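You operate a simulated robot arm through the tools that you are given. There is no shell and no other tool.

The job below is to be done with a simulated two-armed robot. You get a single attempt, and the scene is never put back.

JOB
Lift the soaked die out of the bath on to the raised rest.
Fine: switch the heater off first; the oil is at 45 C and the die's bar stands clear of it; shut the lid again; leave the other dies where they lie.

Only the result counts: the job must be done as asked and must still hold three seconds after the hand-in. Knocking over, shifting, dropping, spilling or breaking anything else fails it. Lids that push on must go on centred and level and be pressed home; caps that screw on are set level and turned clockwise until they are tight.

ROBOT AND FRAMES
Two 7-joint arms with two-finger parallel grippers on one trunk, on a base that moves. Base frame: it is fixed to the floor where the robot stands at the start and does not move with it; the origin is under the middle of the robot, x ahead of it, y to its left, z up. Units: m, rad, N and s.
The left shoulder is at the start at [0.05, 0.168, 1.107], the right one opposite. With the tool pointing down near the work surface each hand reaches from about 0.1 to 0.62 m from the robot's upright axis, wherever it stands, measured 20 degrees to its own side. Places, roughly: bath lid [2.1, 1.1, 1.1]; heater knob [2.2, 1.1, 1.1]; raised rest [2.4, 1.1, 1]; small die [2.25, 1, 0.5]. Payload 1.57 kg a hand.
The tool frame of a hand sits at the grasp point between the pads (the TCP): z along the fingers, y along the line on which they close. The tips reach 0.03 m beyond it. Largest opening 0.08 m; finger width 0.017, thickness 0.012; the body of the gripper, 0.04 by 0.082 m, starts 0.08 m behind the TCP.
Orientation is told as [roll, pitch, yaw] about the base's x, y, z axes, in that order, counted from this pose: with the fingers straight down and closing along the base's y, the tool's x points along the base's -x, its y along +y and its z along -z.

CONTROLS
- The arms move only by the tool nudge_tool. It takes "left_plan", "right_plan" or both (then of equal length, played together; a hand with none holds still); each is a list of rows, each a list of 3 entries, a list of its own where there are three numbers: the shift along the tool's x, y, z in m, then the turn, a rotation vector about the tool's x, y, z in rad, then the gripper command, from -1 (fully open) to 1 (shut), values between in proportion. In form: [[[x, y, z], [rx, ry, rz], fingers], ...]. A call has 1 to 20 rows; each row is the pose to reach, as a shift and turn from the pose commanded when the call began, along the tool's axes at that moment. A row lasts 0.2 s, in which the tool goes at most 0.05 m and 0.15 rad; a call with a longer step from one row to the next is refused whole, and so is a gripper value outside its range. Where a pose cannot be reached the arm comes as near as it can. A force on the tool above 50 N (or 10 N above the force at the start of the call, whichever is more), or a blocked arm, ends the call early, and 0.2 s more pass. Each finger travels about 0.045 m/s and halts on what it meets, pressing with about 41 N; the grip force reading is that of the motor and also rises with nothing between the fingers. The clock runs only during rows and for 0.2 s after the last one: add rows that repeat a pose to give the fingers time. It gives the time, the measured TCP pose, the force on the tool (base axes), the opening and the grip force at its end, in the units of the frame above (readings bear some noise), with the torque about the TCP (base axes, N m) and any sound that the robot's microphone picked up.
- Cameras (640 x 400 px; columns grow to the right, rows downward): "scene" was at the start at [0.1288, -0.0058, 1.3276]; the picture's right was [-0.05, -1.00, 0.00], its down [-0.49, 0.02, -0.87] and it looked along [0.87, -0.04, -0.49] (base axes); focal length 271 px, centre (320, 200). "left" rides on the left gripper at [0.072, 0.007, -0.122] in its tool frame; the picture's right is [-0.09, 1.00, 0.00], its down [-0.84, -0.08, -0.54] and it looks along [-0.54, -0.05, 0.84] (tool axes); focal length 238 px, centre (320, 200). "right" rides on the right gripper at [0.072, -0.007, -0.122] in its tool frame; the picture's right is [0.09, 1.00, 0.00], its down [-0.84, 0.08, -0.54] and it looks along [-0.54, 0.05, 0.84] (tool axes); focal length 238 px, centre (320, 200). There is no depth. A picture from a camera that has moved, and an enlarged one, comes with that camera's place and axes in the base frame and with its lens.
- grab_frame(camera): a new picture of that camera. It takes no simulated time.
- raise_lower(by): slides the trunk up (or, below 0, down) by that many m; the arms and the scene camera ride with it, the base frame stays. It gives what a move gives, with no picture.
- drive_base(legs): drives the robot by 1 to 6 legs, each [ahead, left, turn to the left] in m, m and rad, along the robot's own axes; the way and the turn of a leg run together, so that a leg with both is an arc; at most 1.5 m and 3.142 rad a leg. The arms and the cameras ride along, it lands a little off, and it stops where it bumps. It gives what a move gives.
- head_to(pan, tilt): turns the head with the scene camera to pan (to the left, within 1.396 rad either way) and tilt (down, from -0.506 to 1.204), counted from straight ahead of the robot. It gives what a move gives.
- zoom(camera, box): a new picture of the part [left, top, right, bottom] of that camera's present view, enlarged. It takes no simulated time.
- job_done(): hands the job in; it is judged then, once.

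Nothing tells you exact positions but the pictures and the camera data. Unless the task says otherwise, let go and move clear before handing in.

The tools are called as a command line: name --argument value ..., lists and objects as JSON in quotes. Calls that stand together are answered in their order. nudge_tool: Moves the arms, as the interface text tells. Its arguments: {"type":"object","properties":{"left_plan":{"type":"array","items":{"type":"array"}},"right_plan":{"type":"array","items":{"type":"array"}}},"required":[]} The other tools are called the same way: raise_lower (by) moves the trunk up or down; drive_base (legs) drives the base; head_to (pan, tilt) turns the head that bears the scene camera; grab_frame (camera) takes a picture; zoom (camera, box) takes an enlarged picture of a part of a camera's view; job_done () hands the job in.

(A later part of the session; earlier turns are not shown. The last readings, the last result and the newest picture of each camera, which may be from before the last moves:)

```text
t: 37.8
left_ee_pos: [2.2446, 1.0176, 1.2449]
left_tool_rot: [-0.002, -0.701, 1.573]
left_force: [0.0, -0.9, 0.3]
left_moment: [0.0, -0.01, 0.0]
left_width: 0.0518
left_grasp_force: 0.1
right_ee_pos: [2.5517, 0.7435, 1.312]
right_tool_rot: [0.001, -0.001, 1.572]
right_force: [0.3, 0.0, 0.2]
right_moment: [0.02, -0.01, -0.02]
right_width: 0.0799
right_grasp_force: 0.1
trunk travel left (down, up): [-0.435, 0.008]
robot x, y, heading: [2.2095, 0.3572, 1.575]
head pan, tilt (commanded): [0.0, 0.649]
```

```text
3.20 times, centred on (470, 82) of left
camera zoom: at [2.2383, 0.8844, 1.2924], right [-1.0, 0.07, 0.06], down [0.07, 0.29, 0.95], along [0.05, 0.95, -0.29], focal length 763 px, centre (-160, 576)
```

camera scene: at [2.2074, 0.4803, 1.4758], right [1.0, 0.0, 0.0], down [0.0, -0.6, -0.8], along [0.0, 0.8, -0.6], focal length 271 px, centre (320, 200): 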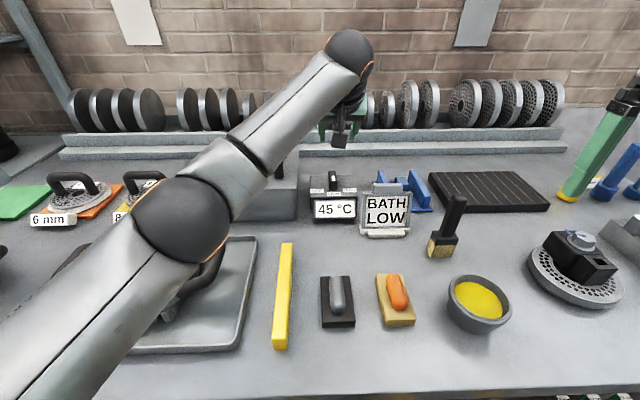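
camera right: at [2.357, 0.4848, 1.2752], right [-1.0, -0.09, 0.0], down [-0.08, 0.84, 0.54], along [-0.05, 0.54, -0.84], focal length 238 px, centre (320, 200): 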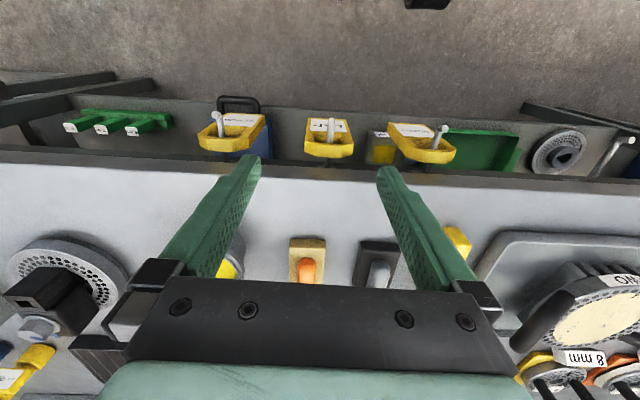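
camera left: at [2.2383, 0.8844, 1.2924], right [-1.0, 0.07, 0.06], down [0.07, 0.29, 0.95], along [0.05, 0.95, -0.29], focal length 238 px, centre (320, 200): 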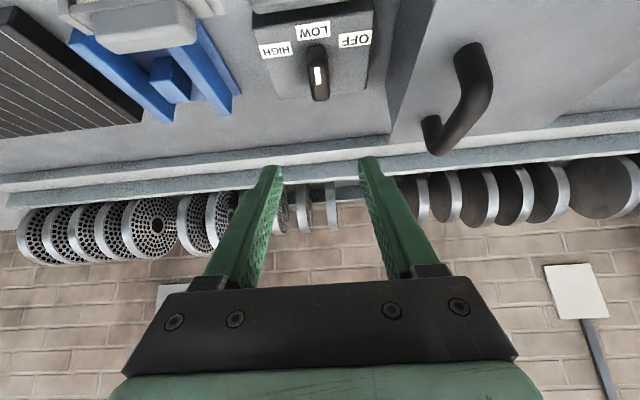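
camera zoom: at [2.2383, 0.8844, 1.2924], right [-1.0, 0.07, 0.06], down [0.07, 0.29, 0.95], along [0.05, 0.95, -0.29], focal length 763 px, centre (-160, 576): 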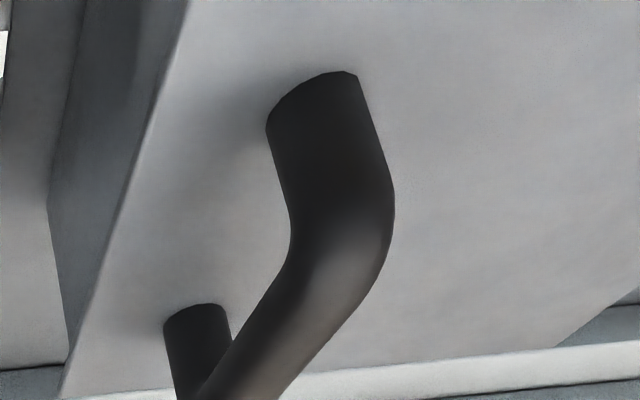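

The knob bar is about [2.243, 1.11], z 1.054–1.08, pointing at LOW; OFF is about 60° clockwise from above. I'll straddle its front end with the fingers part-open and push it left with the right-hand finger, so first I go to a flatter tilt right above it.

nudge_tool --left_plan '[[[-0.005, 0.003, 0.02], [0, 0.1, 0], -0.25], [[-0.01, 0.006, 0.04], [0, 0.2, 0], -0.25], [[-0.0155, 0.0096, 0.0654], [0, 0.3, 0], -0.25], [[-0.0155, 0.0096, 0.0654], [0, 0.3, 0], -0.25]]'

grab_frame --camera "left"

zoom --camera "scene" --box '[260, 110, 420, 210]'

```text
t: 38.8
left_ee_pos: [2.194, 1.0094, 1.1819]
left_tool_rot: [-0.002, -0.4, 1.573]
left_force: [-0.2, 0.1, -0.1]
left_moment: [0.03, -0.01, 0.02]
left_width: 0.0501
left_grasp_force: 0.1
left hand out of reach, approached as far as the arm can: row 1, 2, 3, 4
right_ee_pos: [2.5518, 0.7426, 1.3133]
right_tool_rot: [-0.001, -0.002, 1.574]
right_force: [-0.4, 0.3, 0.3]
right_moment: [0.01, 0.04, 0.01]
right_width: 0.0802
right_grasp_force: 0.0
trunk travel left (down, up): [-0.435, 0.008]
robot x, y, heading: [2.2111, 0.3553, 1.573]
head pan, tilt (commanded): [0.0, 0.649]
```

```text
taken
camera left: at [2.1865, 0.8964, 1.2665], right [-1.0, 0.08, 0.03], down [0.07, 0.56, 0.82], along [0.05, 0.82, -0.56], focal length 238 px, centre (320, 200)
```

left: 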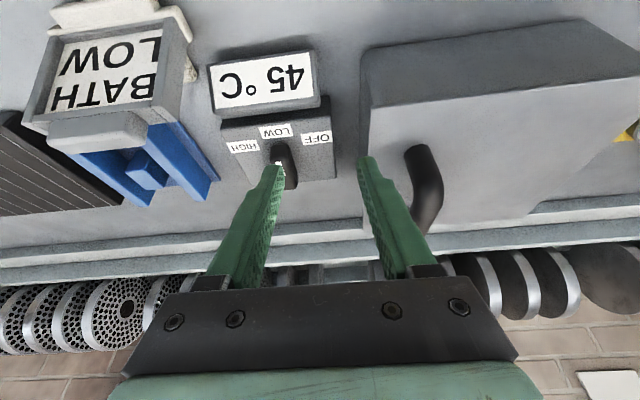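

```text
4.00 times, centred on (340, 160) of scene
camera zoom: at [2.2078, 0.4798, 1.4759], right [1.0, 0.0, 0.0], down [0.0, -0.6, -0.8], along [0.0, 0.8, -0.6], focal length 1084 px, centre (240, 360)
```

zoom: 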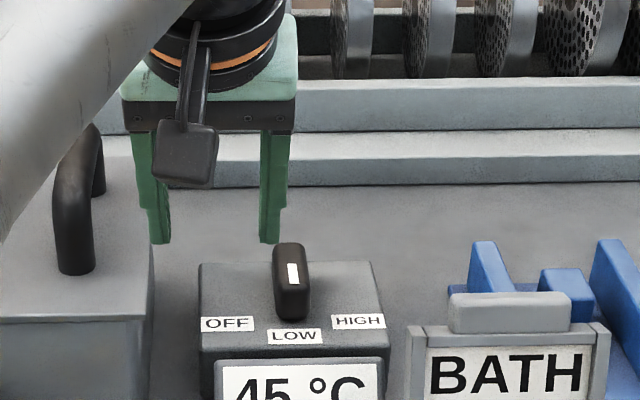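

At 0.4 rad tilt the knob is just out of reach from here. I back the hand up and away, then shift the base about 0.17 m to the right and 2 cm closer so that the left shoulder lines up with the knob.

nudge_tool --left_plan '[[[0.005, 0, -0.04], [0, -0.05, 0], -0.25], [[0.011, 0, -0.08], [0, -0.1, 0], -0.25], [[0.0163, 0, -0.1154], [0, -0.1, 0], -0.25], [[0.0163, 0, -0.1154], [0, -0.1, 0], -0.25]]'

drive_base --legs '[[0.0, -0.18, 0.0], [0.02, 0.0, 0.0]]'

grab_frame --camera "scene"

grab_frame --camera "left"

```text
t: 39.8
left_ee_pos: [2.192, 0.9504, 1.2823]
left_tool_rot: [-0.004, -0.499, 1.575]
left_force: [-0.3, 0.3, -0.1]
left_moment: [0.01, 0.03, 0.0]
left_width: 0.05
left_grasp_force: 0.0
right_ee_pos: [2.5503, 0.7436, 1.3129]
right_tool_rot: [0.0, -0.001, 1.573]
right_force: [-0.1, 0.0, 0.0]
right_moment: [-0.04, 0.0, -0.01]
right_width: 0.0799
right_grasp_force: 0.0
trunk travel left (down, up): [-0.435, 0.008]
robot x, y, heading: [2.2067, 0.3535, 1.574]
head pan, tilt (commanded): [0.0, 0.649]
```

```text
t: 42.4
left_ee_pos: [2.3701, 0.971, 1.2825]
left_tool_rot: [-0.003, -0.499, 1.575]
left_force: [-0.1, -0.2, -0.2]
left_moment: [0.0, -0.01, 0.02]
left_width: 0.0499
left_grasp_force: 0.0
right_ee_pos: [2.729, 0.7623, 1.3135]
right_tool_rot: [0.0, 0.0, 1.572]
right_force: [0.3, -0.3, -0.6]
right_moment: [-0.04, -0.01, 0.03]
right_width: 0.0801
right_grasp_force: 0.1
trunk travel left (down, up): [-0.435, 0.008]
robot x, y, heading: [2.3862, 0.3739, 1.57]
head pan, tilt (commanded): [0.0, 0.649]
```

```text
taken
camera scene: at [2.3844, 0.5008, 1.4758], right [1.0, 0.0, 0.0], down [0.0, -0.6, -0.8], along [0.0, 0.8, -0.6], focal length 271 px, centre (320, 200)
```

scene: 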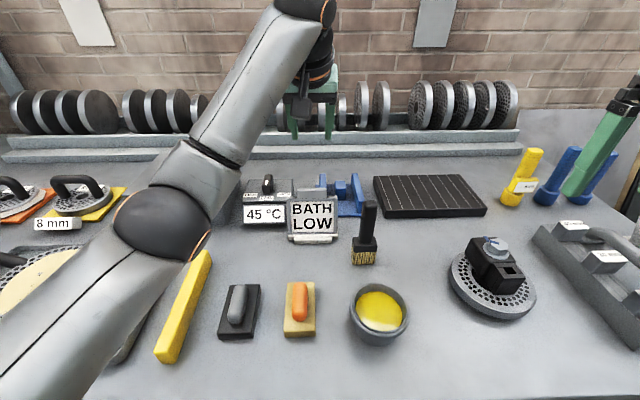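

```text
taken
camera left: at [2.3629, 0.8499, 1.3552], right [-1.0, 0.08, 0.04], down [0.07, 0.47, 0.88], along [0.05, 0.88, -0.48], focal length 238 px, centre (320, 200)
```

left: 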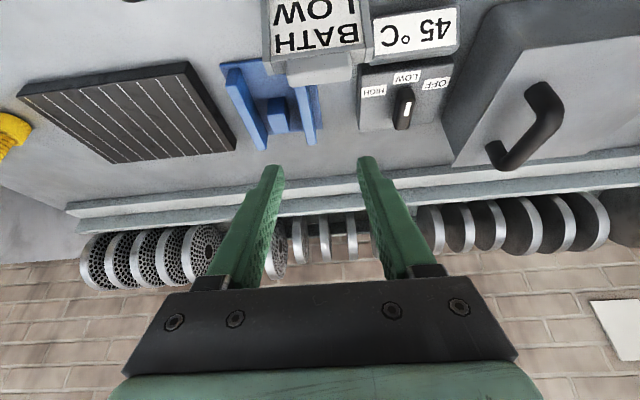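

The base landed at [2.386, 0.374]. I bring the hand over the knob, still 10 cm above it, and check alignment.

nudge_tool --left_plan '[[[-0.005, 0.035, 0.015], [0, 0, 0], -0.25], [[-0.011, 0.07, 0.035], [0, 0, 0], -0.25], [[-0.017, 0.1, 0.058], [0, 0, 0], -0.25], [[-0.0239, 0.13, 0.0814], [0, 0, 0], -0.25], [[-0.0239, 0.13, 0.0814], [0, 0, 0], -0.25]]'

grab_frame --camera "left"

zoom --camera "scene" --box '[220, 110, 380, 210]'

```text
t: 43.6
left_ee_pos: [2.243, 1.0306, 1.222]
left_tool_rot: [-0.001, -0.499, 1.573]
left_force: [-0.5, 0.0, -0.7]
left_moment: [0.02, -0.03, 0.05]
left_width: 0.0501
left_grasp_force: 0.0
right_ee_pos: [2.7297, 0.7625, 1.3129]
right_tool_rot: [-0.001, -0.002, 1.573]
right_force: [-0.4, -0.3, 0.1]
right_moment: [-0.04, 0.01, -0.02]
right_width: 0.08
right_grasp_force: 0.2
trunk travel left (down, up): [-0.435, 0.008]
robot x, y, heading: [2.388, 0.375, 1.575]
head pan, tilt (commanded): [0.0, 0.649]
```

```text
taken
camera left: at [2.2358, 0.9093, 1.2946], right [-1.0, 0.08, 0.04], down [0.08, 0.47, 0.88], along [0.05, 0.88, -0.48], focal length 238 px, centre (320, 200)
```

left: 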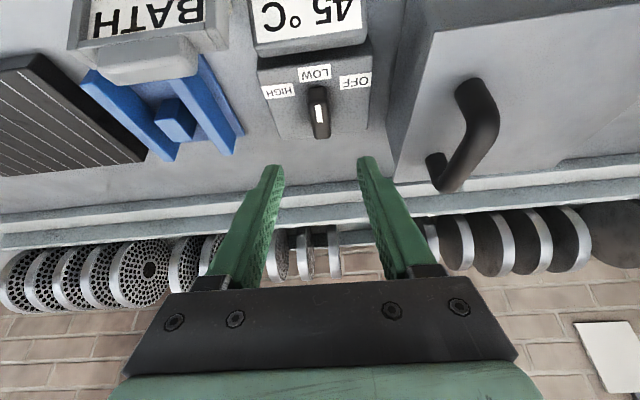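

```text
4.00 times, centred on (300, 160) of scene
camera zoom: at [2.3848, 0.4999, 1.4759], right [1.0, 0.0, 0.0], down [0.0, -0.6, -0.8], along [0.0, 0.8, -0.6], focal length 1084 px, centre (400, 360)
```

zoom: 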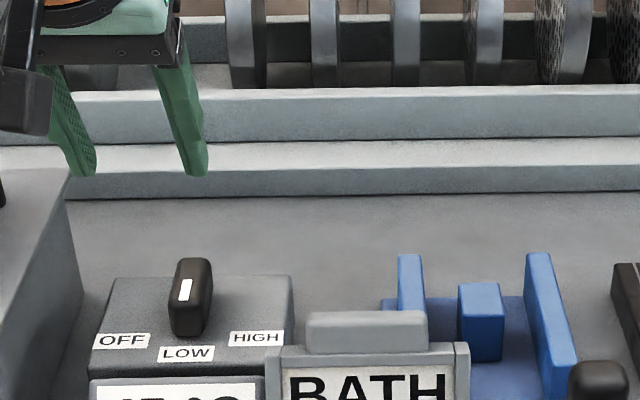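

The fingers line up with the knob. I descend to just above its height and look again.

nudge_tool --left_plan '[[[0.0001, 0.003, 0.04], [0, 0, 0], -0.25], [[0.0002, 0.003, 0.0797], [0, 0, 0], -0.25], [[0.0146, 0.003, 0.106], [0, 0, 0], -0.25], [[0.0146, 0.003, 0.106], [0, 0, 0], -0.25]]'

grab_frame --camera "left"

zoom --camera "scene" --box '[220, 130, 340, 205]'

```text
t: 44.6
left_ee_pos: [2.2405, 1.0703, 1.1216]
left_tool_rot: [-0.004, -0.501, 1.574]
left_force: [-0.4, 1.2, 0.0]
left_moment: [0.02, -0.03, -0.02]
left_width: 0.05
left_grasp_force: 0.1
right_ee_pos: [2.728, 0.763, 1.3133]
right_tool_rot: [0.0, -0.002, 1.572]
right_force: [0.5, -0.3, -0.2]
right_moment: [-0.01, -0.02, 0.01]
right_width: 0.0803
right_grasp_force: 0.0
trunk travel left (down, up): [-0.435, 0.008]
robot x, y, heading: [2.3839, 0.3748, 1.571]
head pan, tilt (commanded): [0.0, 0.649]
```

```text
taken
camera left: at [2.2336, 0.9488, 1.1961], right [-1.0, 0.08, 0.04], down [0.07, 0.47, 0.88], along [0.05, 0.88, -0.48], focal length 238 px, centre (320, 200)
```

left: 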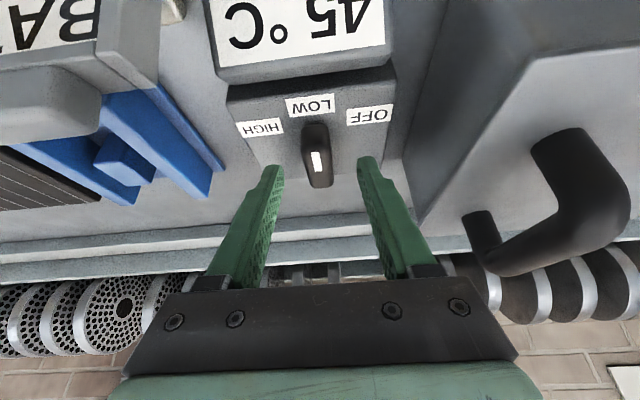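

```text
5.33 times, centred on (280, 168) of scene
camera zoom: at [2.3846, 0.5, 1.4758], right [1.0, 0.0, 0.0], down [0.0, -0.6, -0.8], along [0.0, 0.8, -0.6], focal length 1445 px, centre (533, 373)
```

zoom: 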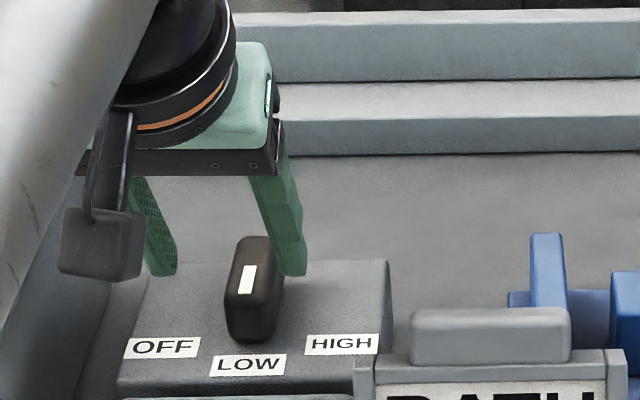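

Everything lines up as planned. I lower the last 3 cm so the fingertips straddle the knob's front end.

nudge_tool --left_plan '[[[0.007, 0, 0.013], [0, 0, 0], -0.25], [[0.0139, 0, 0.0255], [0, 0, 0], -0.25], [[0.0139, 0, 0.0255], [0, 0, 0], -0.25]]'

grab_frame --camera "left"

zoom --camera "scene" --box '[220, 130, 340, 205]'

```text
t: 45.4
left_ee_pos: [2.2397, 1.0685, 1.0932]
left_tool_rot: [-0.003, -0.5, 1.574]
left_force: [0.7, -0.1, 0.2]
left_moment: [0.01, 0.02, 0.0]
left_width: 0.0501
left_grasp_force: 0.1
right_ee_pos: [2.7276, 0.7622, 1.3129]
right_tool_rot: [-0.002, -0.003, 1.573]
right_force: [0.3, -0.3, 0.1]
right_moment: [-0.01, 0.01, -0.03]
right_width: 0.0799
right_grasp_force: 0.1
trunk travel left (down, up): [-0.435, 0.008]
robot x, y, heading: [2.3849, 0.3753, 1.57]
head pan, tilt (commanded): [0.0, 0.649]
```

```text
taken
camera left: at [2.2317, 0.9478, 1.1666], right [-1.0, 0.08, 0.04], down [0.07, 0.47, 0.88], along [0.05, 0.88, -0.48], focal length 238 px, centre (320, 200)
```

left: 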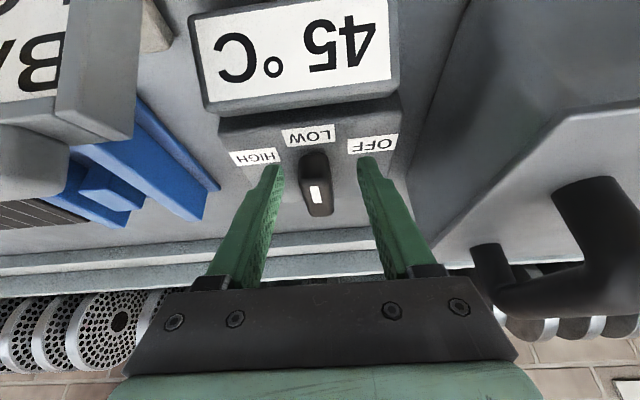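

```text
5.33 times, centred on (280, 168) of scene
camera zoom: at [2.3844, 0.5001, 1.4758], right [1.0, 0.0, 0.0], down [0.0, -0.6, -0.8], along [0.0, 0.8, -0.6], focal length 1445 px, centre (533, 373)
```

zoom: 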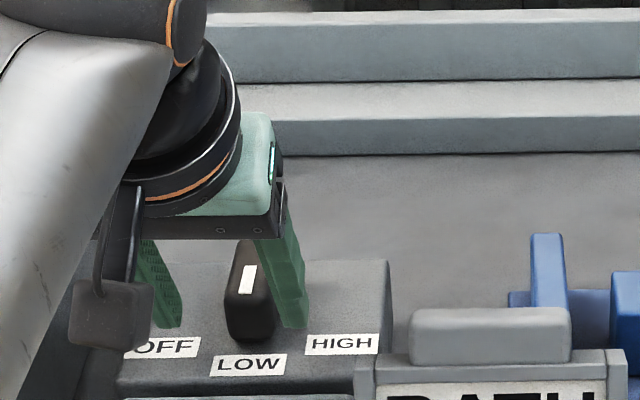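

The tips straddle the knob with no contact force. I push left in small steps, watching force and the knob's mark.

nudge_tool --left_plan '[[[0, 0.006, 0], [0, 0, 0], -0.25], [[0, 0.012, 0], [0, 0, 0], -0.25], [[0, 0.016, 0], [0, 0, 0], -0.25]]'

grab_frame --camera "left"

zoom --camera "scene" --box '[220, 130, 340, 205]'

```text
t: 46.2
left_ee_pos: [2.2223, 1.0688, 1.0933]
left_tool_rot: [-0.002, -0.501, 1.572]
left_force: [0.9, -1.7, -0.5]
left_moment: [-0.02, -0.01, -0.04]
left_width: 0.0511
left_grasp_force: 0.5
right_ee_pos: [2.7287, 0.7626, 1.3121]
right_tool_rot: [0.001, -0.002, 1.573]
right_force: [0.4, -0.8, 0.3]
right_moment: [-0.01, -0.02, -0.01]
right_width: 0.08
right_grasp_force: 0.0
trunk travel left (down, up): [-0.435, 0.008]
robot x, y, heading: [2.3857, 0.3741, 1.571]
head pan, tilt (commanded): [0.0, 0.649]
```

```text
taken
camera left: at [2.2141, 0.9471, 1.1666], right [-1.0, 0.08, 0.04], down [0.07, 0.47, 0.88], along [0.05, 0.88, -0.48], focal length 238 px, centre (320, 200)
```

left: 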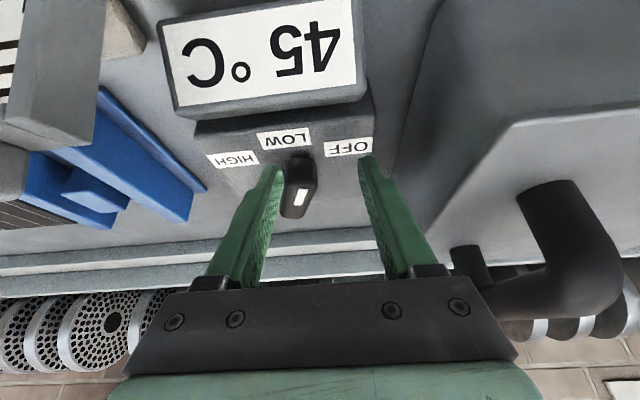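

```text
5.33 times, centred on (280, 168) of scene
camera zoom: at [2.3843, 0.5, 1.4758], right [1.0, 0.0, 0.0], down [0.0, -0.6, -0.8], along [0.0, 0.8, -0.6], focal length 1445 px, centre (533, 373)
```

zoom: 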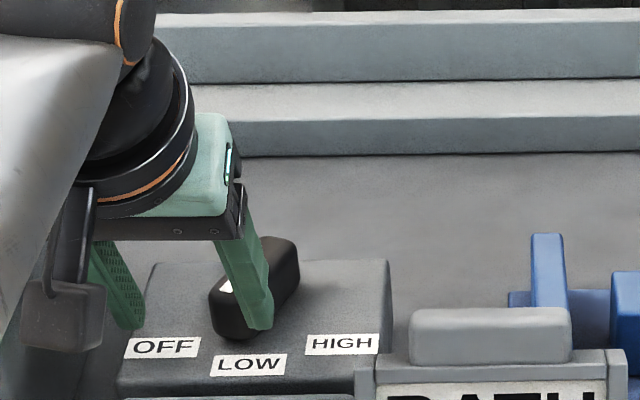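

The knob is turning toward OFF and the box stays put. I continue pushing left a little.

nudge_tool --left_plan '[[[0, 0.005, 0], [0, 0, 0], -0.25], [[0, 0.01, 0], [0, 0, 0], -0.25], [[0, 0.01, 0], [0, 0, 0], -0.25]]'

grab_frame --camera "left"

zoom --camera "scene" --box '[220, 130, 340, 205]'

```text
t: 47.0
left_ee_pos: [2.2116, 1.0674, 1.0934]
left_tool_rot: [-0.003, -0.499, 1.575]
left_force: [0.6, 0.7, -0.3]
left_moment: [-0.02, -0.01, 0.02]
left_width: 0.0506
left_grasp_force: 0.9
right_ee_pos: [2.7274, 0.7639, 1.3128]
right_tool_rot: [0.0, -0.001, 1.573]
right_force: [-0.2, -0.2, 0.3]
right_moment: [0.0, -0.01, -0.01]
right_width: 0.0801
right_grasp_force: 0.0
trunk travel left (down, up): [-0.435, 0.008]
robot x, y, heading: [2.3875, 0.3792, 1.577]
head pan, tilt (commanded): [0.0, 0.649]
```

```text
taken
camera left: at [2.2046, 0.9467, 1.1661], right [-1.0, 0.08, 0.04], down [0.07, 0.47, 0.88], along [0.05, 0.88, -0.48], focal length 238 px, centre (320, 200)
```

left: 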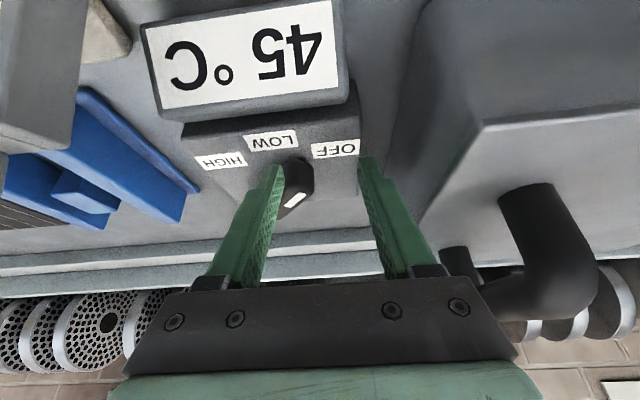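

```text
5.33 times, centred on (280, 168) of scene
camera zoom: at [2.3844, 0.5002, 1.4758], right [1.0, 0.0, 0.0], down [0.0, -0.6, -0.8], along [0.0, 0.8, -0.6], focal length 1445 px, centre (533, 373)
```

zoom: 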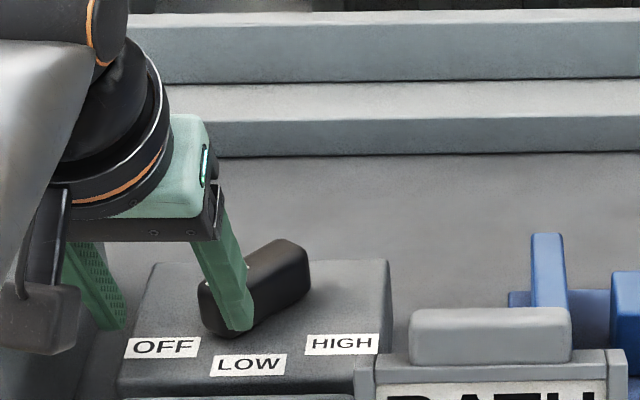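

About 40–45° turned so far. A little more to the left with a slight forward component.

nudge_tool --left_plan '[[[-0.001, 0.004, 0.0005], [0, 0, 0], -0.25], [[-0.0026, 0.008, 0.0015], [0, 0, 0], -0.25], [[-0.0026, 0.008, 0.0015], [0, 0, 0], -0.25]]'

grab_frame --camera "left"

zoom --camera "scene" --box '[220, 130, 340, 205]'

```text
t: 47.8
left_ee_pos: [2.2032, 1.072, 1.0936]
left_tool_rot: [0.0, -0.501, 1.574]
left_force: [0.2, -0.4, 0.0]
left_moment: [-0.03, 0.01, 0.02]
left_width: 0.0501
left_grasp_force: 0.3
right_ee_pos: [2.7274, 0.7637, 1.3131]
right_tool_rot: [-0.002, -0.002, 1.573]
right_force: [0.1, 0.0, 0.0]
right_moment: [0.0, -0.03, 0.02]
right_width: 0.0802
right_grasp_force: 0.1
trunk travel left (down, up): [-0.435, 0.008]
robot x, y, heading: [2.3888, 0.3733, 1.575]
head pan, tilt (commanded): [0.0, 0.649]
```

```text
taken
camera left: at [2.1959, 0.9499, 1.1662], right [-1.0, 0.08, 0.04], down [0.07, 0.47, 0.88], along [0.05, 0.88, -0.48], focal length 238 px, centre (320, 200)
```

left: 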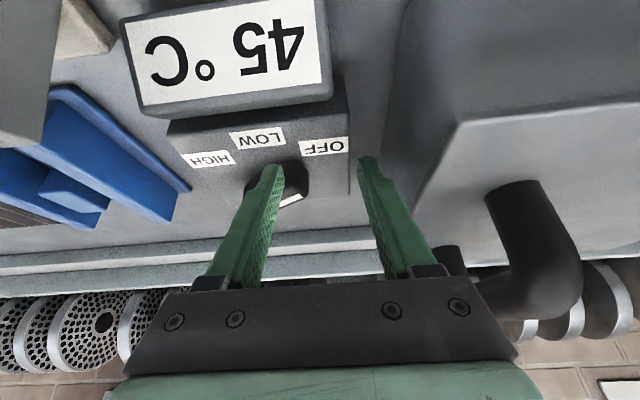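

```text
5.33 times, centred on (280, 168) of scene
camera zoom: at [2.3845, 0.5002, 1.4758], right [1.0, 0.0, 0.0], down [0.0, -0.6, -0.8], along [0.0, 0.8, -0.6], focal length 1445 px, centre (533, 373)
```

zoom: 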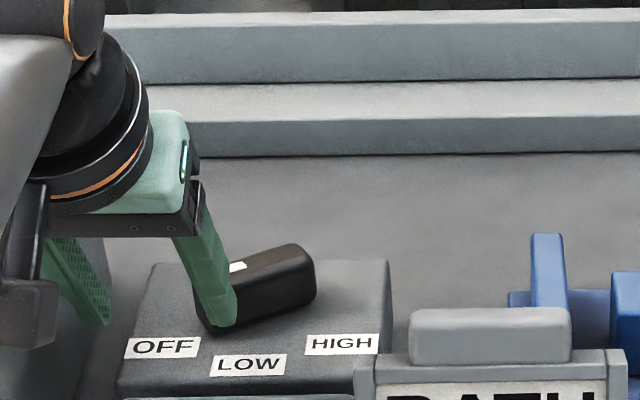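

zoom --camera "left" --box '[180, 110, 380, 235]'

```text
3.20 times, centred on (280, 172) of left
camera zoom: at [2.1959, 0.9499, 1.1662], right [-1.0, 0.08, 0.04], down [0.07, 0.47, 0.88], along [0.05, 0.88, -0.48], focal length 763 px, centre (448, 288)
```

zoom: 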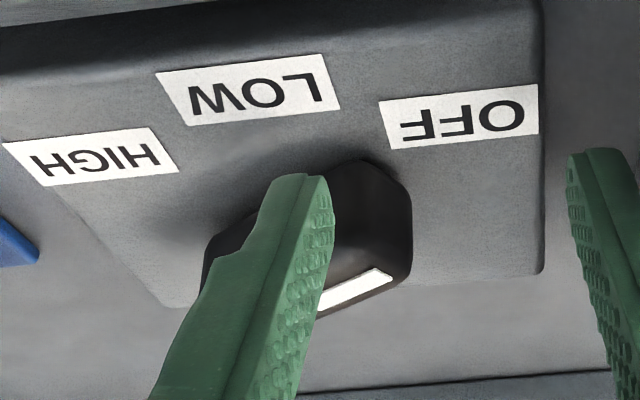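

The mark now points about 60° left of LOW, right at OFF. I back the fingers straight out along the tool axis and check.

nudge_tool --left_plan '[[[0, -0.003, -0.02], [0, 0, 0], -0.25], [[0, -0.003, -0.06], [0, 0, 0], -0.25], [[0, -0.003, -0.1], [0, 0, 0], -0.25], [[0, -0.003, -0.12], [0, 0, 0], -0.25]]'

zoom --camera "left" --box '[220, 40, 420, 165]'

zoom --camera "scene" --box '[220, 130, 340, 205]'

```text
t: 48.8
left_ee_pos: [2.2059, 1.0139, 1.1991]
left_tool_rot: [-0.004, -0.5, 1.576]
left_force: [0.1, -0.7, -0.6]
left_moment: [0.01, -0.01, -0.03]
left_width: 0.0499
left_grasp_force: 0.0
right_ee_pos: [2.7278, 0.7624, 1.3147]
right_tool_rot: [0.002, -0.002, 1.573]
right_force: [-0.2, -0.9, -0.6]
right_moment: [-0.01, 0.01, -0.02]
right_width: 0.0799
right_grasp_force: 0.1
trunk travel left (down, up): [-0.435, 0.008]
robot x, y, heading: [2.3852, 0.3749, 1.57]
head pan, tilt (commanded): [0.0, 0.649]
```

```text
3.20 times, centred on (320, 102) of left
camera zoom: at [2.1983, 0.8925, 1.2719], right [-1.0, 0.08, 0.04], down [0.07, 0.47, 0.88], along [0.05, 0.88, -0.48], focal length 763 px, centre (320, 512)
```

zoom: 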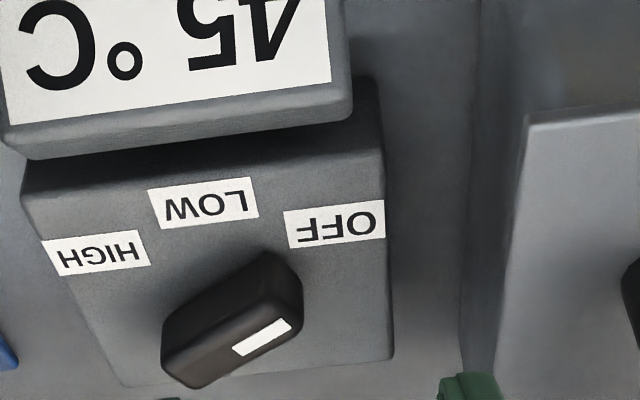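

```text
5.33 times, centred on (280, 168) of scene
camera zoom: at [2.3844, 0.5, 1.4758], right [1.0, 0.0, 0.0], down [0.0, -0.6, -0.8], along [0.0, 0.8, -0.6], focal length 1445 px, centre (533, 373)
```

zoom: 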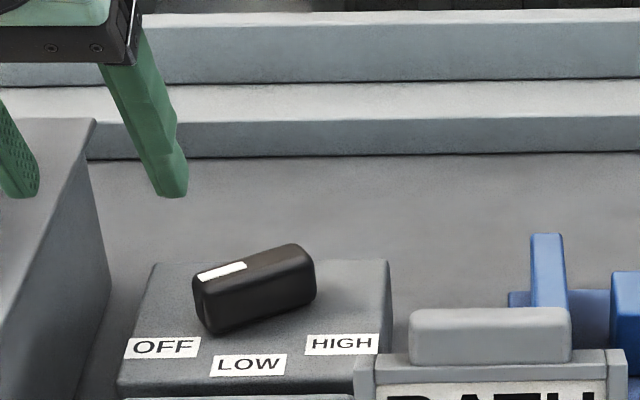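

The knob now points at OFF. Next is the lid: I lift the hand high, tilt it to about 1.0 rad forward so I can roll it along with the lid, and drive left to about x≈2.03, backing off slightly during the sideways move.

nudge_tool --left_plan '[[[0.006, 0, -0.031], [0, -0.1, 0], -0.25], [[0.012, 0, -0.062], [0, -0.2, 0], -0.25], [[0.018, 0, -0.093], [0, -0.3, 0], -0.25], [[0.024, 0, -0.124], [0, -0.4, 0], -0.25], [[0.0303, 0, -0.1533], [0, -0.5, 0], -0.25], [[0.0303, 0, -0.1533], [0, -0.5, 0], -0.25]]'

drive_base --legs '[[-0.03, 0.0, 0.0], [0.0, 0.355, 0.0], [0.03, 0.0, 0.0]]'

grab_frame --camera "scene"

grab_frame --camera "left"

```text
t: 50.2
left_ee_pos: [2.2052, 0.9144, 1.3176]
left_tool_rot: [-0.006, -1.001, 1.577]
left_force: [-0.2, 0.0, 0.3]
left_moment: [0.03, -0.02, 0.01]
left_width: 0.0501
left_grasp_force: 0.0
right_ee_pos: [2.7293, 0.7622, 1.3142]
right_tool_rot: [0.002, -0.001, 1.573]
right_force: [-0.3, -0.1, -0.5]
right_moment: [-0.01, 0.03, 0.01]
right_width: 0.08
right_grasp_force: 0.0
trunk travel left (down, up): [-0.435, 0.008]
robot x, y, heading: [2.3846, 0.3694, 1.578]
head pan, tilt (commanded): [0.0, 0.649]
```

```text
t: 54.8
left_ee_pos: [1.8477, 0.9169, 1.3174]
left_tool_rot: [-0.005, -0.999, 1.574]
left_force: [0.0, 0.4, -0.5]
left_moment: [0.02, 0.0, 0.03]
left_width: 0.0499
left_grasp_force: 0.0
right_ee_pos: [2.3714, 0.7644, 1.3126]
right_tool_rot: [0.001, 0.0, 1.571]
right_force: [-0.7, -0.2, 0.3]
right_moment: [-0.03, -0.02, 0.01]
right_width: 0.0798
right_grasp_force: 0.1
trunk travel left (down, up): [-0.435, 0.008]
robot x, y, heading: [2.0292, 0.3727, 1.572]
head pan, tilt (commanded): [0.0, 0.649]
```

```text
taken
camera scene: at [2.0263, 0.502, 1.4757], right [1.0, 0.0, 0.0], down [0.0, -0.61, -0.8], along [0.0, 0.8, -0.61], focal length 271 px, centre (320, 200)
```

scene: 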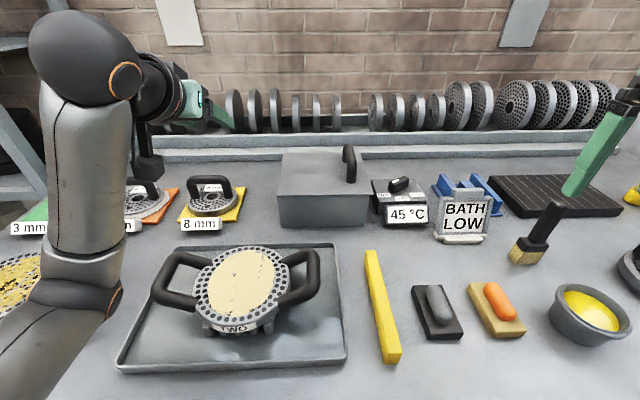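

```text
taken
camera left: at [1.8405, 0.7752, 1.3237], right [-1.0, 0.05, 0.07], down [0.07, 0.0, 1.0], along [0.05, 1.0, 0.0], focal length 238 px, centre (320, 200)
```

left: 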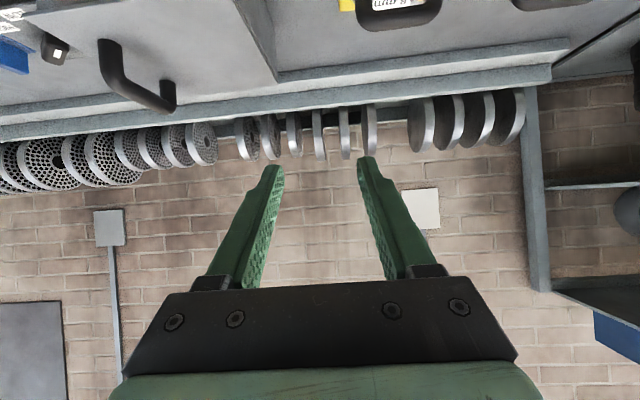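

zoom --camera "scene" --box '[250, 130, 410, 230]'

zoom --camera "left" --box '[80, 0, 320, 150]'

zoom --camera "scene" --box '[410, 150, 570, 250]'

```text
4.00 times, centred on (330, 180) of scene
camera zoom: at [2.0263, 0.502, 1.4757], right [1.0, 0.0, 0.0], down [0.0, -0.61, -0.8], along [0.0, 0.8, -0.61], focal length 1084 px, centre (280, 280)
```

zoom: 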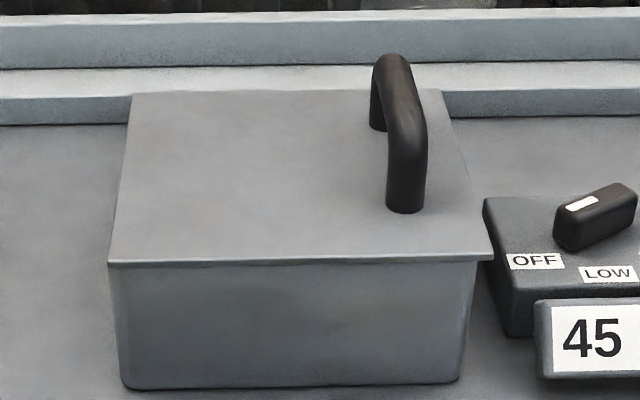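

```text
2.67 times, centred on (200, 75) of left
camera zoom: at [1.8405, 0.7752, 1.3237], right [-1.0, 0.05, 0.07], down [0.07, 0.0, 1.0], along [0.05, 1.0, 0.0], focal length 636 px, centre (640, 533)
```

zoom: 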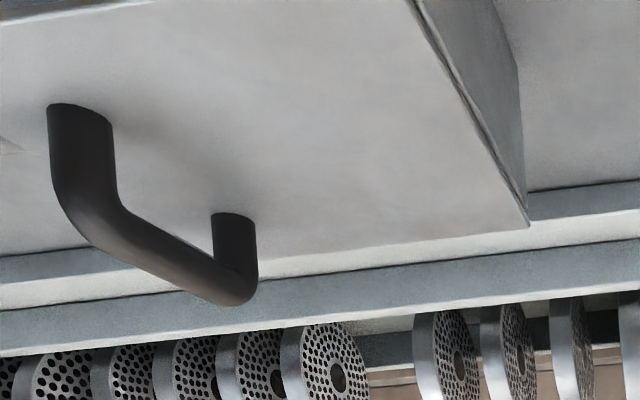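

```text
4.00 times, centred on (490, 200) of scene
camera zoom: at [2.0263, 0.502, 1.4757], right [1.0, 0.0, 0.0], down [0.0, -0.61, -0.8], along [0.0, 0.8, -0.61], focal length 1084 px, centre (-360, 200)
```

zoom: 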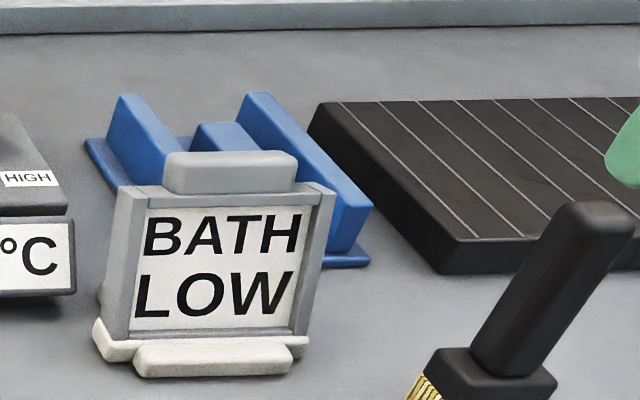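

The lid overhangs the bath on the right and is flush at the left, so its hinge is at the left edge (about x 1.922, z 1.10). The handle bar is at about x 2.104, y 1.067–1.168, centre z≈1.148; I go to a pre-grasp pose 12 cm back along the tool axis.

nudge_tool --left_plan '[[[0, -0.045, 0], [0, 0, 0], -0.5], [[0, -0.09, 0], [0, 0, 0], -0.5], [[0, -0.135, 0], [0, 0, 0], -0.5], [[0, -0.18, 0], [0, 0, 0], -0.5], [[0.008, -0.212, 0.03], [0, 0, 0], -0.5], [[0.024, -0.236, 0.07], [0, 0, 0], -0.5], [[0.033, -0.247, 0.1], [0, 0, 0], -0.5], [[0.041, -0.2563, 0.1297], [0, 0, 0], -0.5], [[0.041, -0.2563, 0.1297], [0, 0, 0], -0.5]]'

grab_frame --camera "left"

zoom --camera "scene" --box '[250, 100, 450, 225]'

```text
t: 56.8
left_ee_pos: [2.1027, 1.0023, 1.2137]
left_tool_rot: [-0.005, -1.001, 1.574]
left_force: [0.2, 0.3, 0.3]
left_moment: [0.01, 0.0, 0.0]
left_width: 0.0599
left_grasp_force: 0.0
right_ee_pos: [2.3701, 0.7628, 1.3129]
right_tool_rot: [0.002, -0.002, 1.572]
right_force: [0.3, -0.3, -0.1]
right_moment: [-0.02, -0.01, 0.02]
right_width: 0.0801
right_grasp_force: 0.0
trunk travel left (down, up): [-0.435, 0.008]
robot x, y, heading: [2.0292, 0.3746, 1.572]
head pan, tilt (commanded): [0.0, 0.649]
```

```text
taken
camera left: at [2.0953, 0.8615, 1.2195], right [-1.0, 0.05, 0.07], down [0.07, -0.01, 1.0], along [0.05, 1.0, 0.0], focal length 238 px, centre (320, 200)
```

left: 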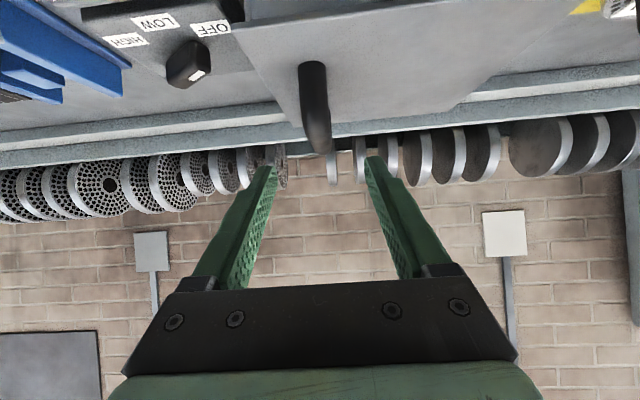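

```text
3.20 times, centred on (350, 162) of scene
camera zoom: at [2.0261, 0.5005, 1.4759], right [1.0, 0.0, 0.0], down [0.0, -0.6, -0.8], along [0.0, 0.8, -0.6], focal length 867 px, centre (224, 320)
```

zoom: 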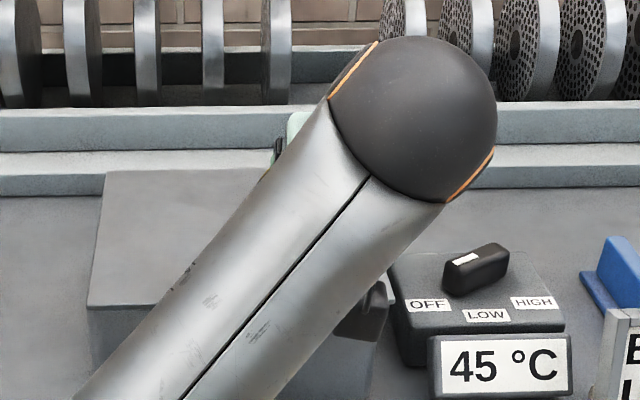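

The bar passes right where the fingers will arrive. I slide forward along the tool axis with open fingers.

nudge_tool --left_plan '[[[0, 0, 0.04], [0, 0, 0], -0.5], [[0, 0, 0.08], [0, 0, 0], -0.5], [[0, 0, 0.105], [0, 0, 0], -0.5], [[0, 0, 0.12], [0, 0, 0], -0.5], [[0, 0, 0.12], [0, 0, 0], -0.5]]'

grab_frame --camera "left"

zoom --camera "scene" --box '[250, 100, 450, 225]'

```text
t: 58.0
left_ee_pos: [2.1025, 1.0897, 1.1583]
left_tool_rot: [-0.005, -1.002, 1.576]
left_force: [-0.4, 0.5, -0.2]
left_moment: [0.01, 0.01, 0.0]
left_width: 0.06
left_grasp_force: 0.0
left hand out of reach, approached as far as the arm can: row 4, 5
right_ee_pos: [2.3711, 0.763, 1.3128]
right_tool_rot: [-0.002, -0.001, 1.571]
right_force: [-0.1, -0.1, -0.1]
right_moment: [0.04, -0.02, 0.02]
right_width: 0.0797
right_grasp_force: 0.0
trunk travel left (down, up): [-0.435, 0.008]
robot x, y, heading: [2.0282, 0.3791, 1.568]
head pan, tilt (commanded): [0.0, 0.649]
```

```text
taken
camera left: at [2.0955, 0.9498, 1.1641], right [-1.0, 0.05, 0.07], down [0.07, -0.01, 1.0], along [0.05, 1.0, 0.0], focal length 238 px, centre (320, 200)
```

left: 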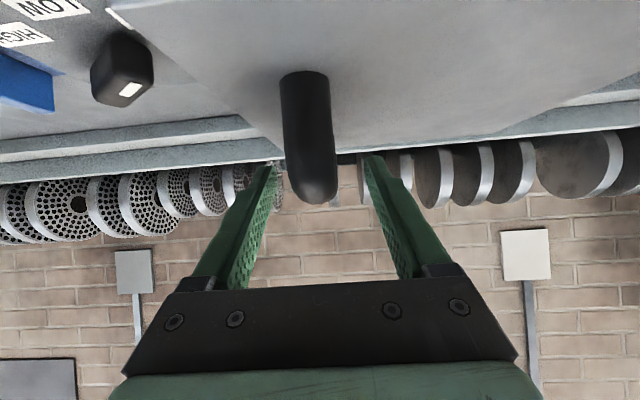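

```text
3.20 times, centred on (350, 162) of scene
camera zoom: at [2.0264, 0.5007, 1.4758], right [1.0, 0.0, 0.0], down [0.0, -0.6, -0.8], along [0.0, 0.8, -0.6], focal length 867 px, centre (224, 320)
```

zoom: 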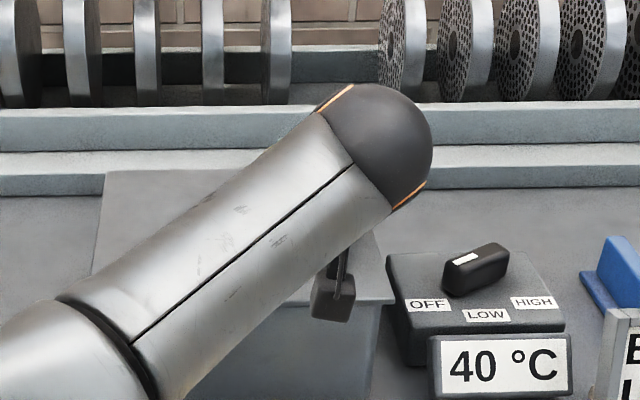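

The display has dropped to 40 °C, confirming the heater is off. The arm is at its limit here, so I back out, move the base 5 cm right and 3 cm closer (between the hooks), and retry.

nudge_tool --left_plan '[[[0, 0, -0.04], [0, 0, 0], -0.5], [[0, 0, -0.08], [0, 0, 0], -0.5], [[0, 0, -0.12], [0, 0, 0], -0.5], [[0, 0, -0.12], [0, 0, 0], -0.5]]'

drive_base --legs '[[0.0, -0.055, 0.0], [0.028, 0.0, 0.0]]'

grab_frame --camera "left"

grab_frame --camera "scene"

```text
t: 59.0
left_ee_pos: [2.103, 0.9878, 1.2215]
left_tool_rot: [-0.004, -0.999, 1.573]
left_force: [-0.8, 0.2, -0.9]
left_moment: [-0.01, 0.02, 0.04]
left_width: 0.0601
left_grasp_force: 0.1
right_ee_pos: [2.3704, 0.7622, 1.3127]
right_tool_rot: [-0.001, -0.004, 1.571]
right_force: [-0.7, 1.0, -0.2]
right_moment: [0.01, -0.02, 0.0]
right_width: 0.0801
right_grasp_force: 0.0
trunk travel left (down, up): [-0.435, 0.008]
robot x, y, heading: [2.0257, 0.3779, 1.57]
head pan, tilt (commanded): [0.0, 0.649]
```

```text
t: 60.6
left_ee_pos: [2.1584, 1.0165, 1.2221]
left_tool_rot: [-0.006, -0.999, 1.574]
left_force: [0.7, 0.5, -1.8]
left_moment: [0.0, -0.01, -0.01]
left_width: 0.0598
left_grasp_force: 0.2
right_ee_pos: [2.425, 0.7915, 1.3128]
right_tool_rot: [0.001, 0.0, 1.571]
right_force: [0.7, 1.0, -0.7]
right_moment: [-0.03, 0.0, 0.03]
right_width: 0.0799
right_grasp_force: 0.0
trunk travel left (down, up): [-0.435, 0.008]
robot x, y, heading: [2.0839, 0.4039, 1.574]
head pan, tilt (commanded): [0.0, 0.649]
```

```text
taken
camera left: at [2.1515, 0.8751, 1.228], right [-1.0, 0.05, 0.08], down [0.07, 0.0, 1.0], along [0.05, 1.0, 0.0], focal length 238 px, centre (320, 200)
```

left: 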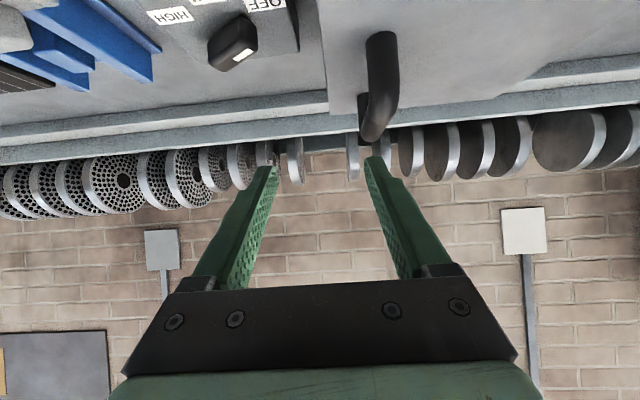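

```text
taken
camera scene: at [2.0816, 0.5294, 1.4757], right [1.0, 0.0, 0.0], down [0.0, -0.61, -0.8], along [0.0, 0.8, -0.61], focal length 271 px, centre (320, 200)
```

scene: 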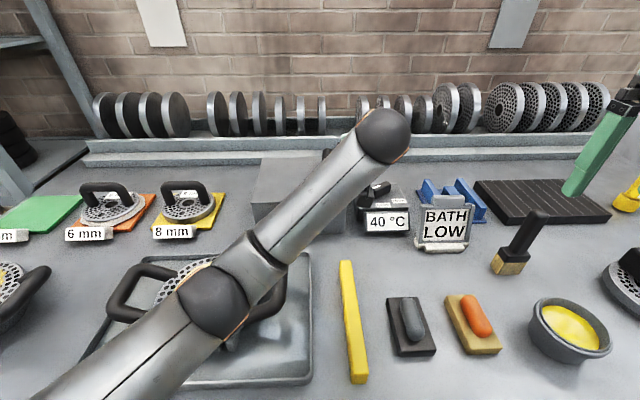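

I align with the bar at x≈2.101 and slide in again.

nudge_tool --left_plan '[[[0.006, 0.03, 0.004], [0, 0, 0], -0.5], [[0.0129, 0.057, 0.0083], [0, 0, 0], -0.5], [[0.0129, 0.057, 0.0483], [0, 0, 0], -0.5], [[0.0129, 0.057, 0.0883], [0, 0, 0], -0.5], [[0.0129, 0.057, 0.1133], [0, 0, 0], -0.5], [[0.0129, 0.057, 0.1133], [0, 0, 0], -0.5]]'

grab_frame --camera "left"

```text
t: 62.0
left_ee_pos: [2.1007, 1.1058, 1.1485]
left_tool_rot: [-0.004, -1.001, 1.574]
left_force: [0.0, -0.3, 0.1]
left_moment: [0.02, -0.01, 0.02]
left_width: 0.0601
left_grasp_force: 0.1
right_ee_pos: [2.4254, 0.7905, 1.314]
right_tool_rot: [-0.001, -0.003, 1.57]
right_force: [-0.6, 0.8, -0.6]
right_moment: [0.04, -0.03, -0.01]
right_width: 0.0804
right_grasp_force: 0.0
trunk travel left (down, up): [-0.435, 0.008]
robot x, y, heading: [2.0805, 0.4041, 1.567]
head pan, tilt (commanded): [0.0, 0.649]
```

```text
taken
camera left: at [2.0939, 0.9647, 1.1561], right [-1.0, 0.05, 0.08], down [0.07, -0.01, 1.0], along [0.05, 1.0, 0.0], focal length 238 px, centre (320, 200)
```

left: 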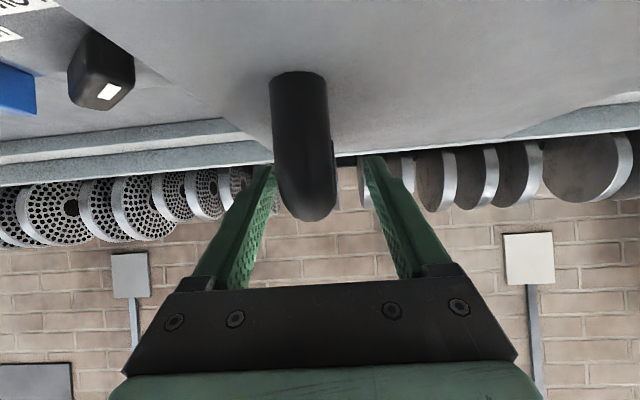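

The fingers straddle the bar. I close on it.

nudge_tool --left_plan '[[[0, 0, 0], [0, 0, 0], 1], [[0, 0, 0], [0, 0, 0], 1], [[0, 0, 0], [0, 0, 0], 1], [[0, 0, 0], [0, 0, 0], 1], [[0, 0, 0], [0, 0, 0], 1]]'

grab_frame --camera "left"

```text
t: 63.2
left_ee_pos: [2.1027, 1.1049, 1.1503]
left_tool_rot: [-0.005, -1.002, 1.574]
left_force: [11.3, 1.7, 1.4]
left_moment: [-0.03, 0.03, 1.19]
left_width: 0.0247
left_grasp_force: 36.6
right_ee_pos: [2.4272, 0.7909, 1.3134]
right_tool_rot: [0.003, -0.002, 1.57]
right_force: [-0.4, -0.3, 0.4]
right_moment: [-0.01, -0.01, 0.0]
right_width: 0.0799
right_grasp_force: 0.0
trunk travel left (down, up): [-0.435, 0.008]
robot x, y, heading: [2.081, 0.3975, 1.572]
head pan, tilt (commanded): [0.0, 0.649]
```

```text
taken
camera left: at [2.0963, 0.9644, 1.1562], right [-1.0, 0.05, 0.07], down [0.07, -0.01, 1.0], along [0.05, 1.0, 0.0], focal length 238 px, centre (320, 200)
```

left: 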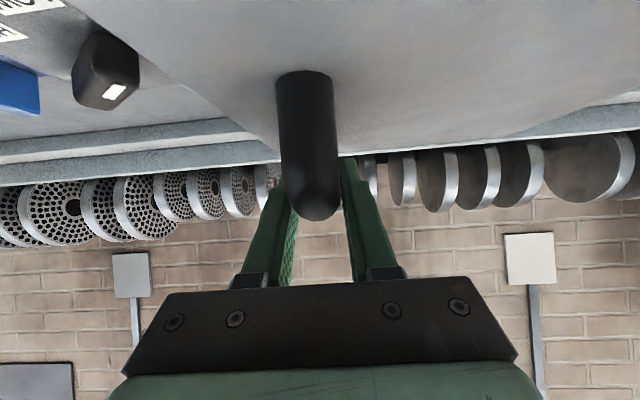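

Gripped (bar 24.7 mm). There's an 11 N side load and some yaw moment since the bath is turned a couple of degrees; I relax that before lifting.

nudge_tool --left_plan '[[[0, -0.0025, 0], [-0.0252, 0, -0.0162], 1], [[0, -0.0025, 0], [-0.0252, 0, -0.0162], 1]]'

```text
t: 63.8
left_ee_pos: [2.1035, 1.1055, 1.1489]
left_tool_rot: [0.0, -1.002, 1.603]
left_force: [1.4, 0.8, 1.2]
left_moment: [0.16, 0.17, 0.19]
left_width: 0.0239
left_grasp_force: 35.4
right_ee_pos: [2.4247, 0.7908, 1.3127]
right_tool_rot: [0.0, -0.001, 1.572]
right_force: [-0.4, 0.3, 1.2]
right_moment: [0.0, -0.02, 0.02]
right_width: 0.08
right_grasp_force: 0.3
trunk travel left (down, up): [-0.435, 0.008]
robot x, y, heading: [2.0887, 0.4013, 1.566]
head pan, tilt (commanded): [0.0, 0.649]
```

The load is nearly zero now and the bath's yaw is about 0.03 rad. I begin lifting the lid along its hinge arc, 0.3 rad first.

nudge_tool --left_plan '[[[-0.015, 0.0058, -0.0096], [0.054, 0, -0.0842], 1], [[-0.0295, 0.0133, -0.0189], [0.1081, 0, -0.1683], 1], [[-0.0432, 0.0226, -0.0277], [0.1621, 0, -0.2525], 1]]'

grab_frame --camera "scene"

grab_frame --camera "left"

```text
t: 64.6
left_ee_pos: [2.0824, 1.1041, 1.1995]
left_tool_rot: [-0.526, -0.93, 2.035]
left_force: [4.8, 13.6, -1.4]
left_moment: [-0.63, -0.12, 0.14]
left_width: 0.0237
left_grasp_force: 36.0
right_ee_pos: [2.4266, 0.793, 1.3111]
right_tool_rot: [0.001, 0.0, 1.572]
right_force: [0.0, 0.1, 0.2]
right_moment: [0.0, 0.02, 0.0]
right_width: 0.0799
right_grasp_force: 0.0
trunk travel left (down, up): [-0.435, 0.008]
robot x, y, heading: [2.0861, 0.4041, 1.568]
head pan, tilt (commanded): [0.0, 0.649]
```

```text
taken
camera scene: at [2.0825, 0.531, 1.4755], right [1.0, 0.0, 0.0], down [0.0, -0.61, -0.8], along [0.0, 0.8, -0.61], focal length 271 px, centre (320, 200)
```

scene: 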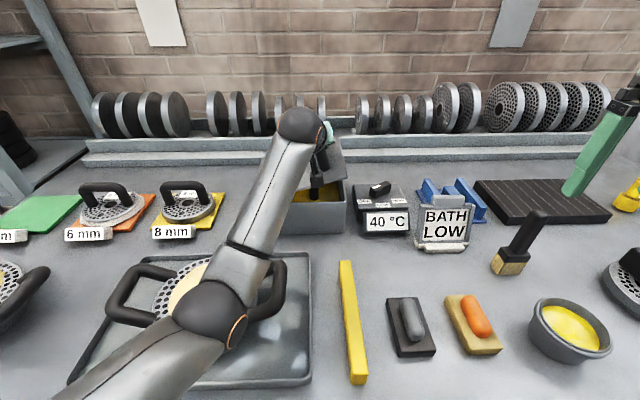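

```text
taken
camera left: at [2.0788, 0.9631, 1.2042], right [-0.97, 0.02, -0.22], down [-0.22, -0.01, 0.97], along [0.02, 1.0, 0.01], focal length 238 px, centre (320, 200)
```

left: 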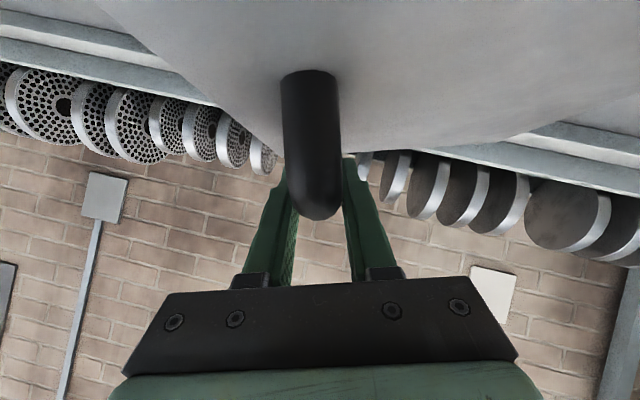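

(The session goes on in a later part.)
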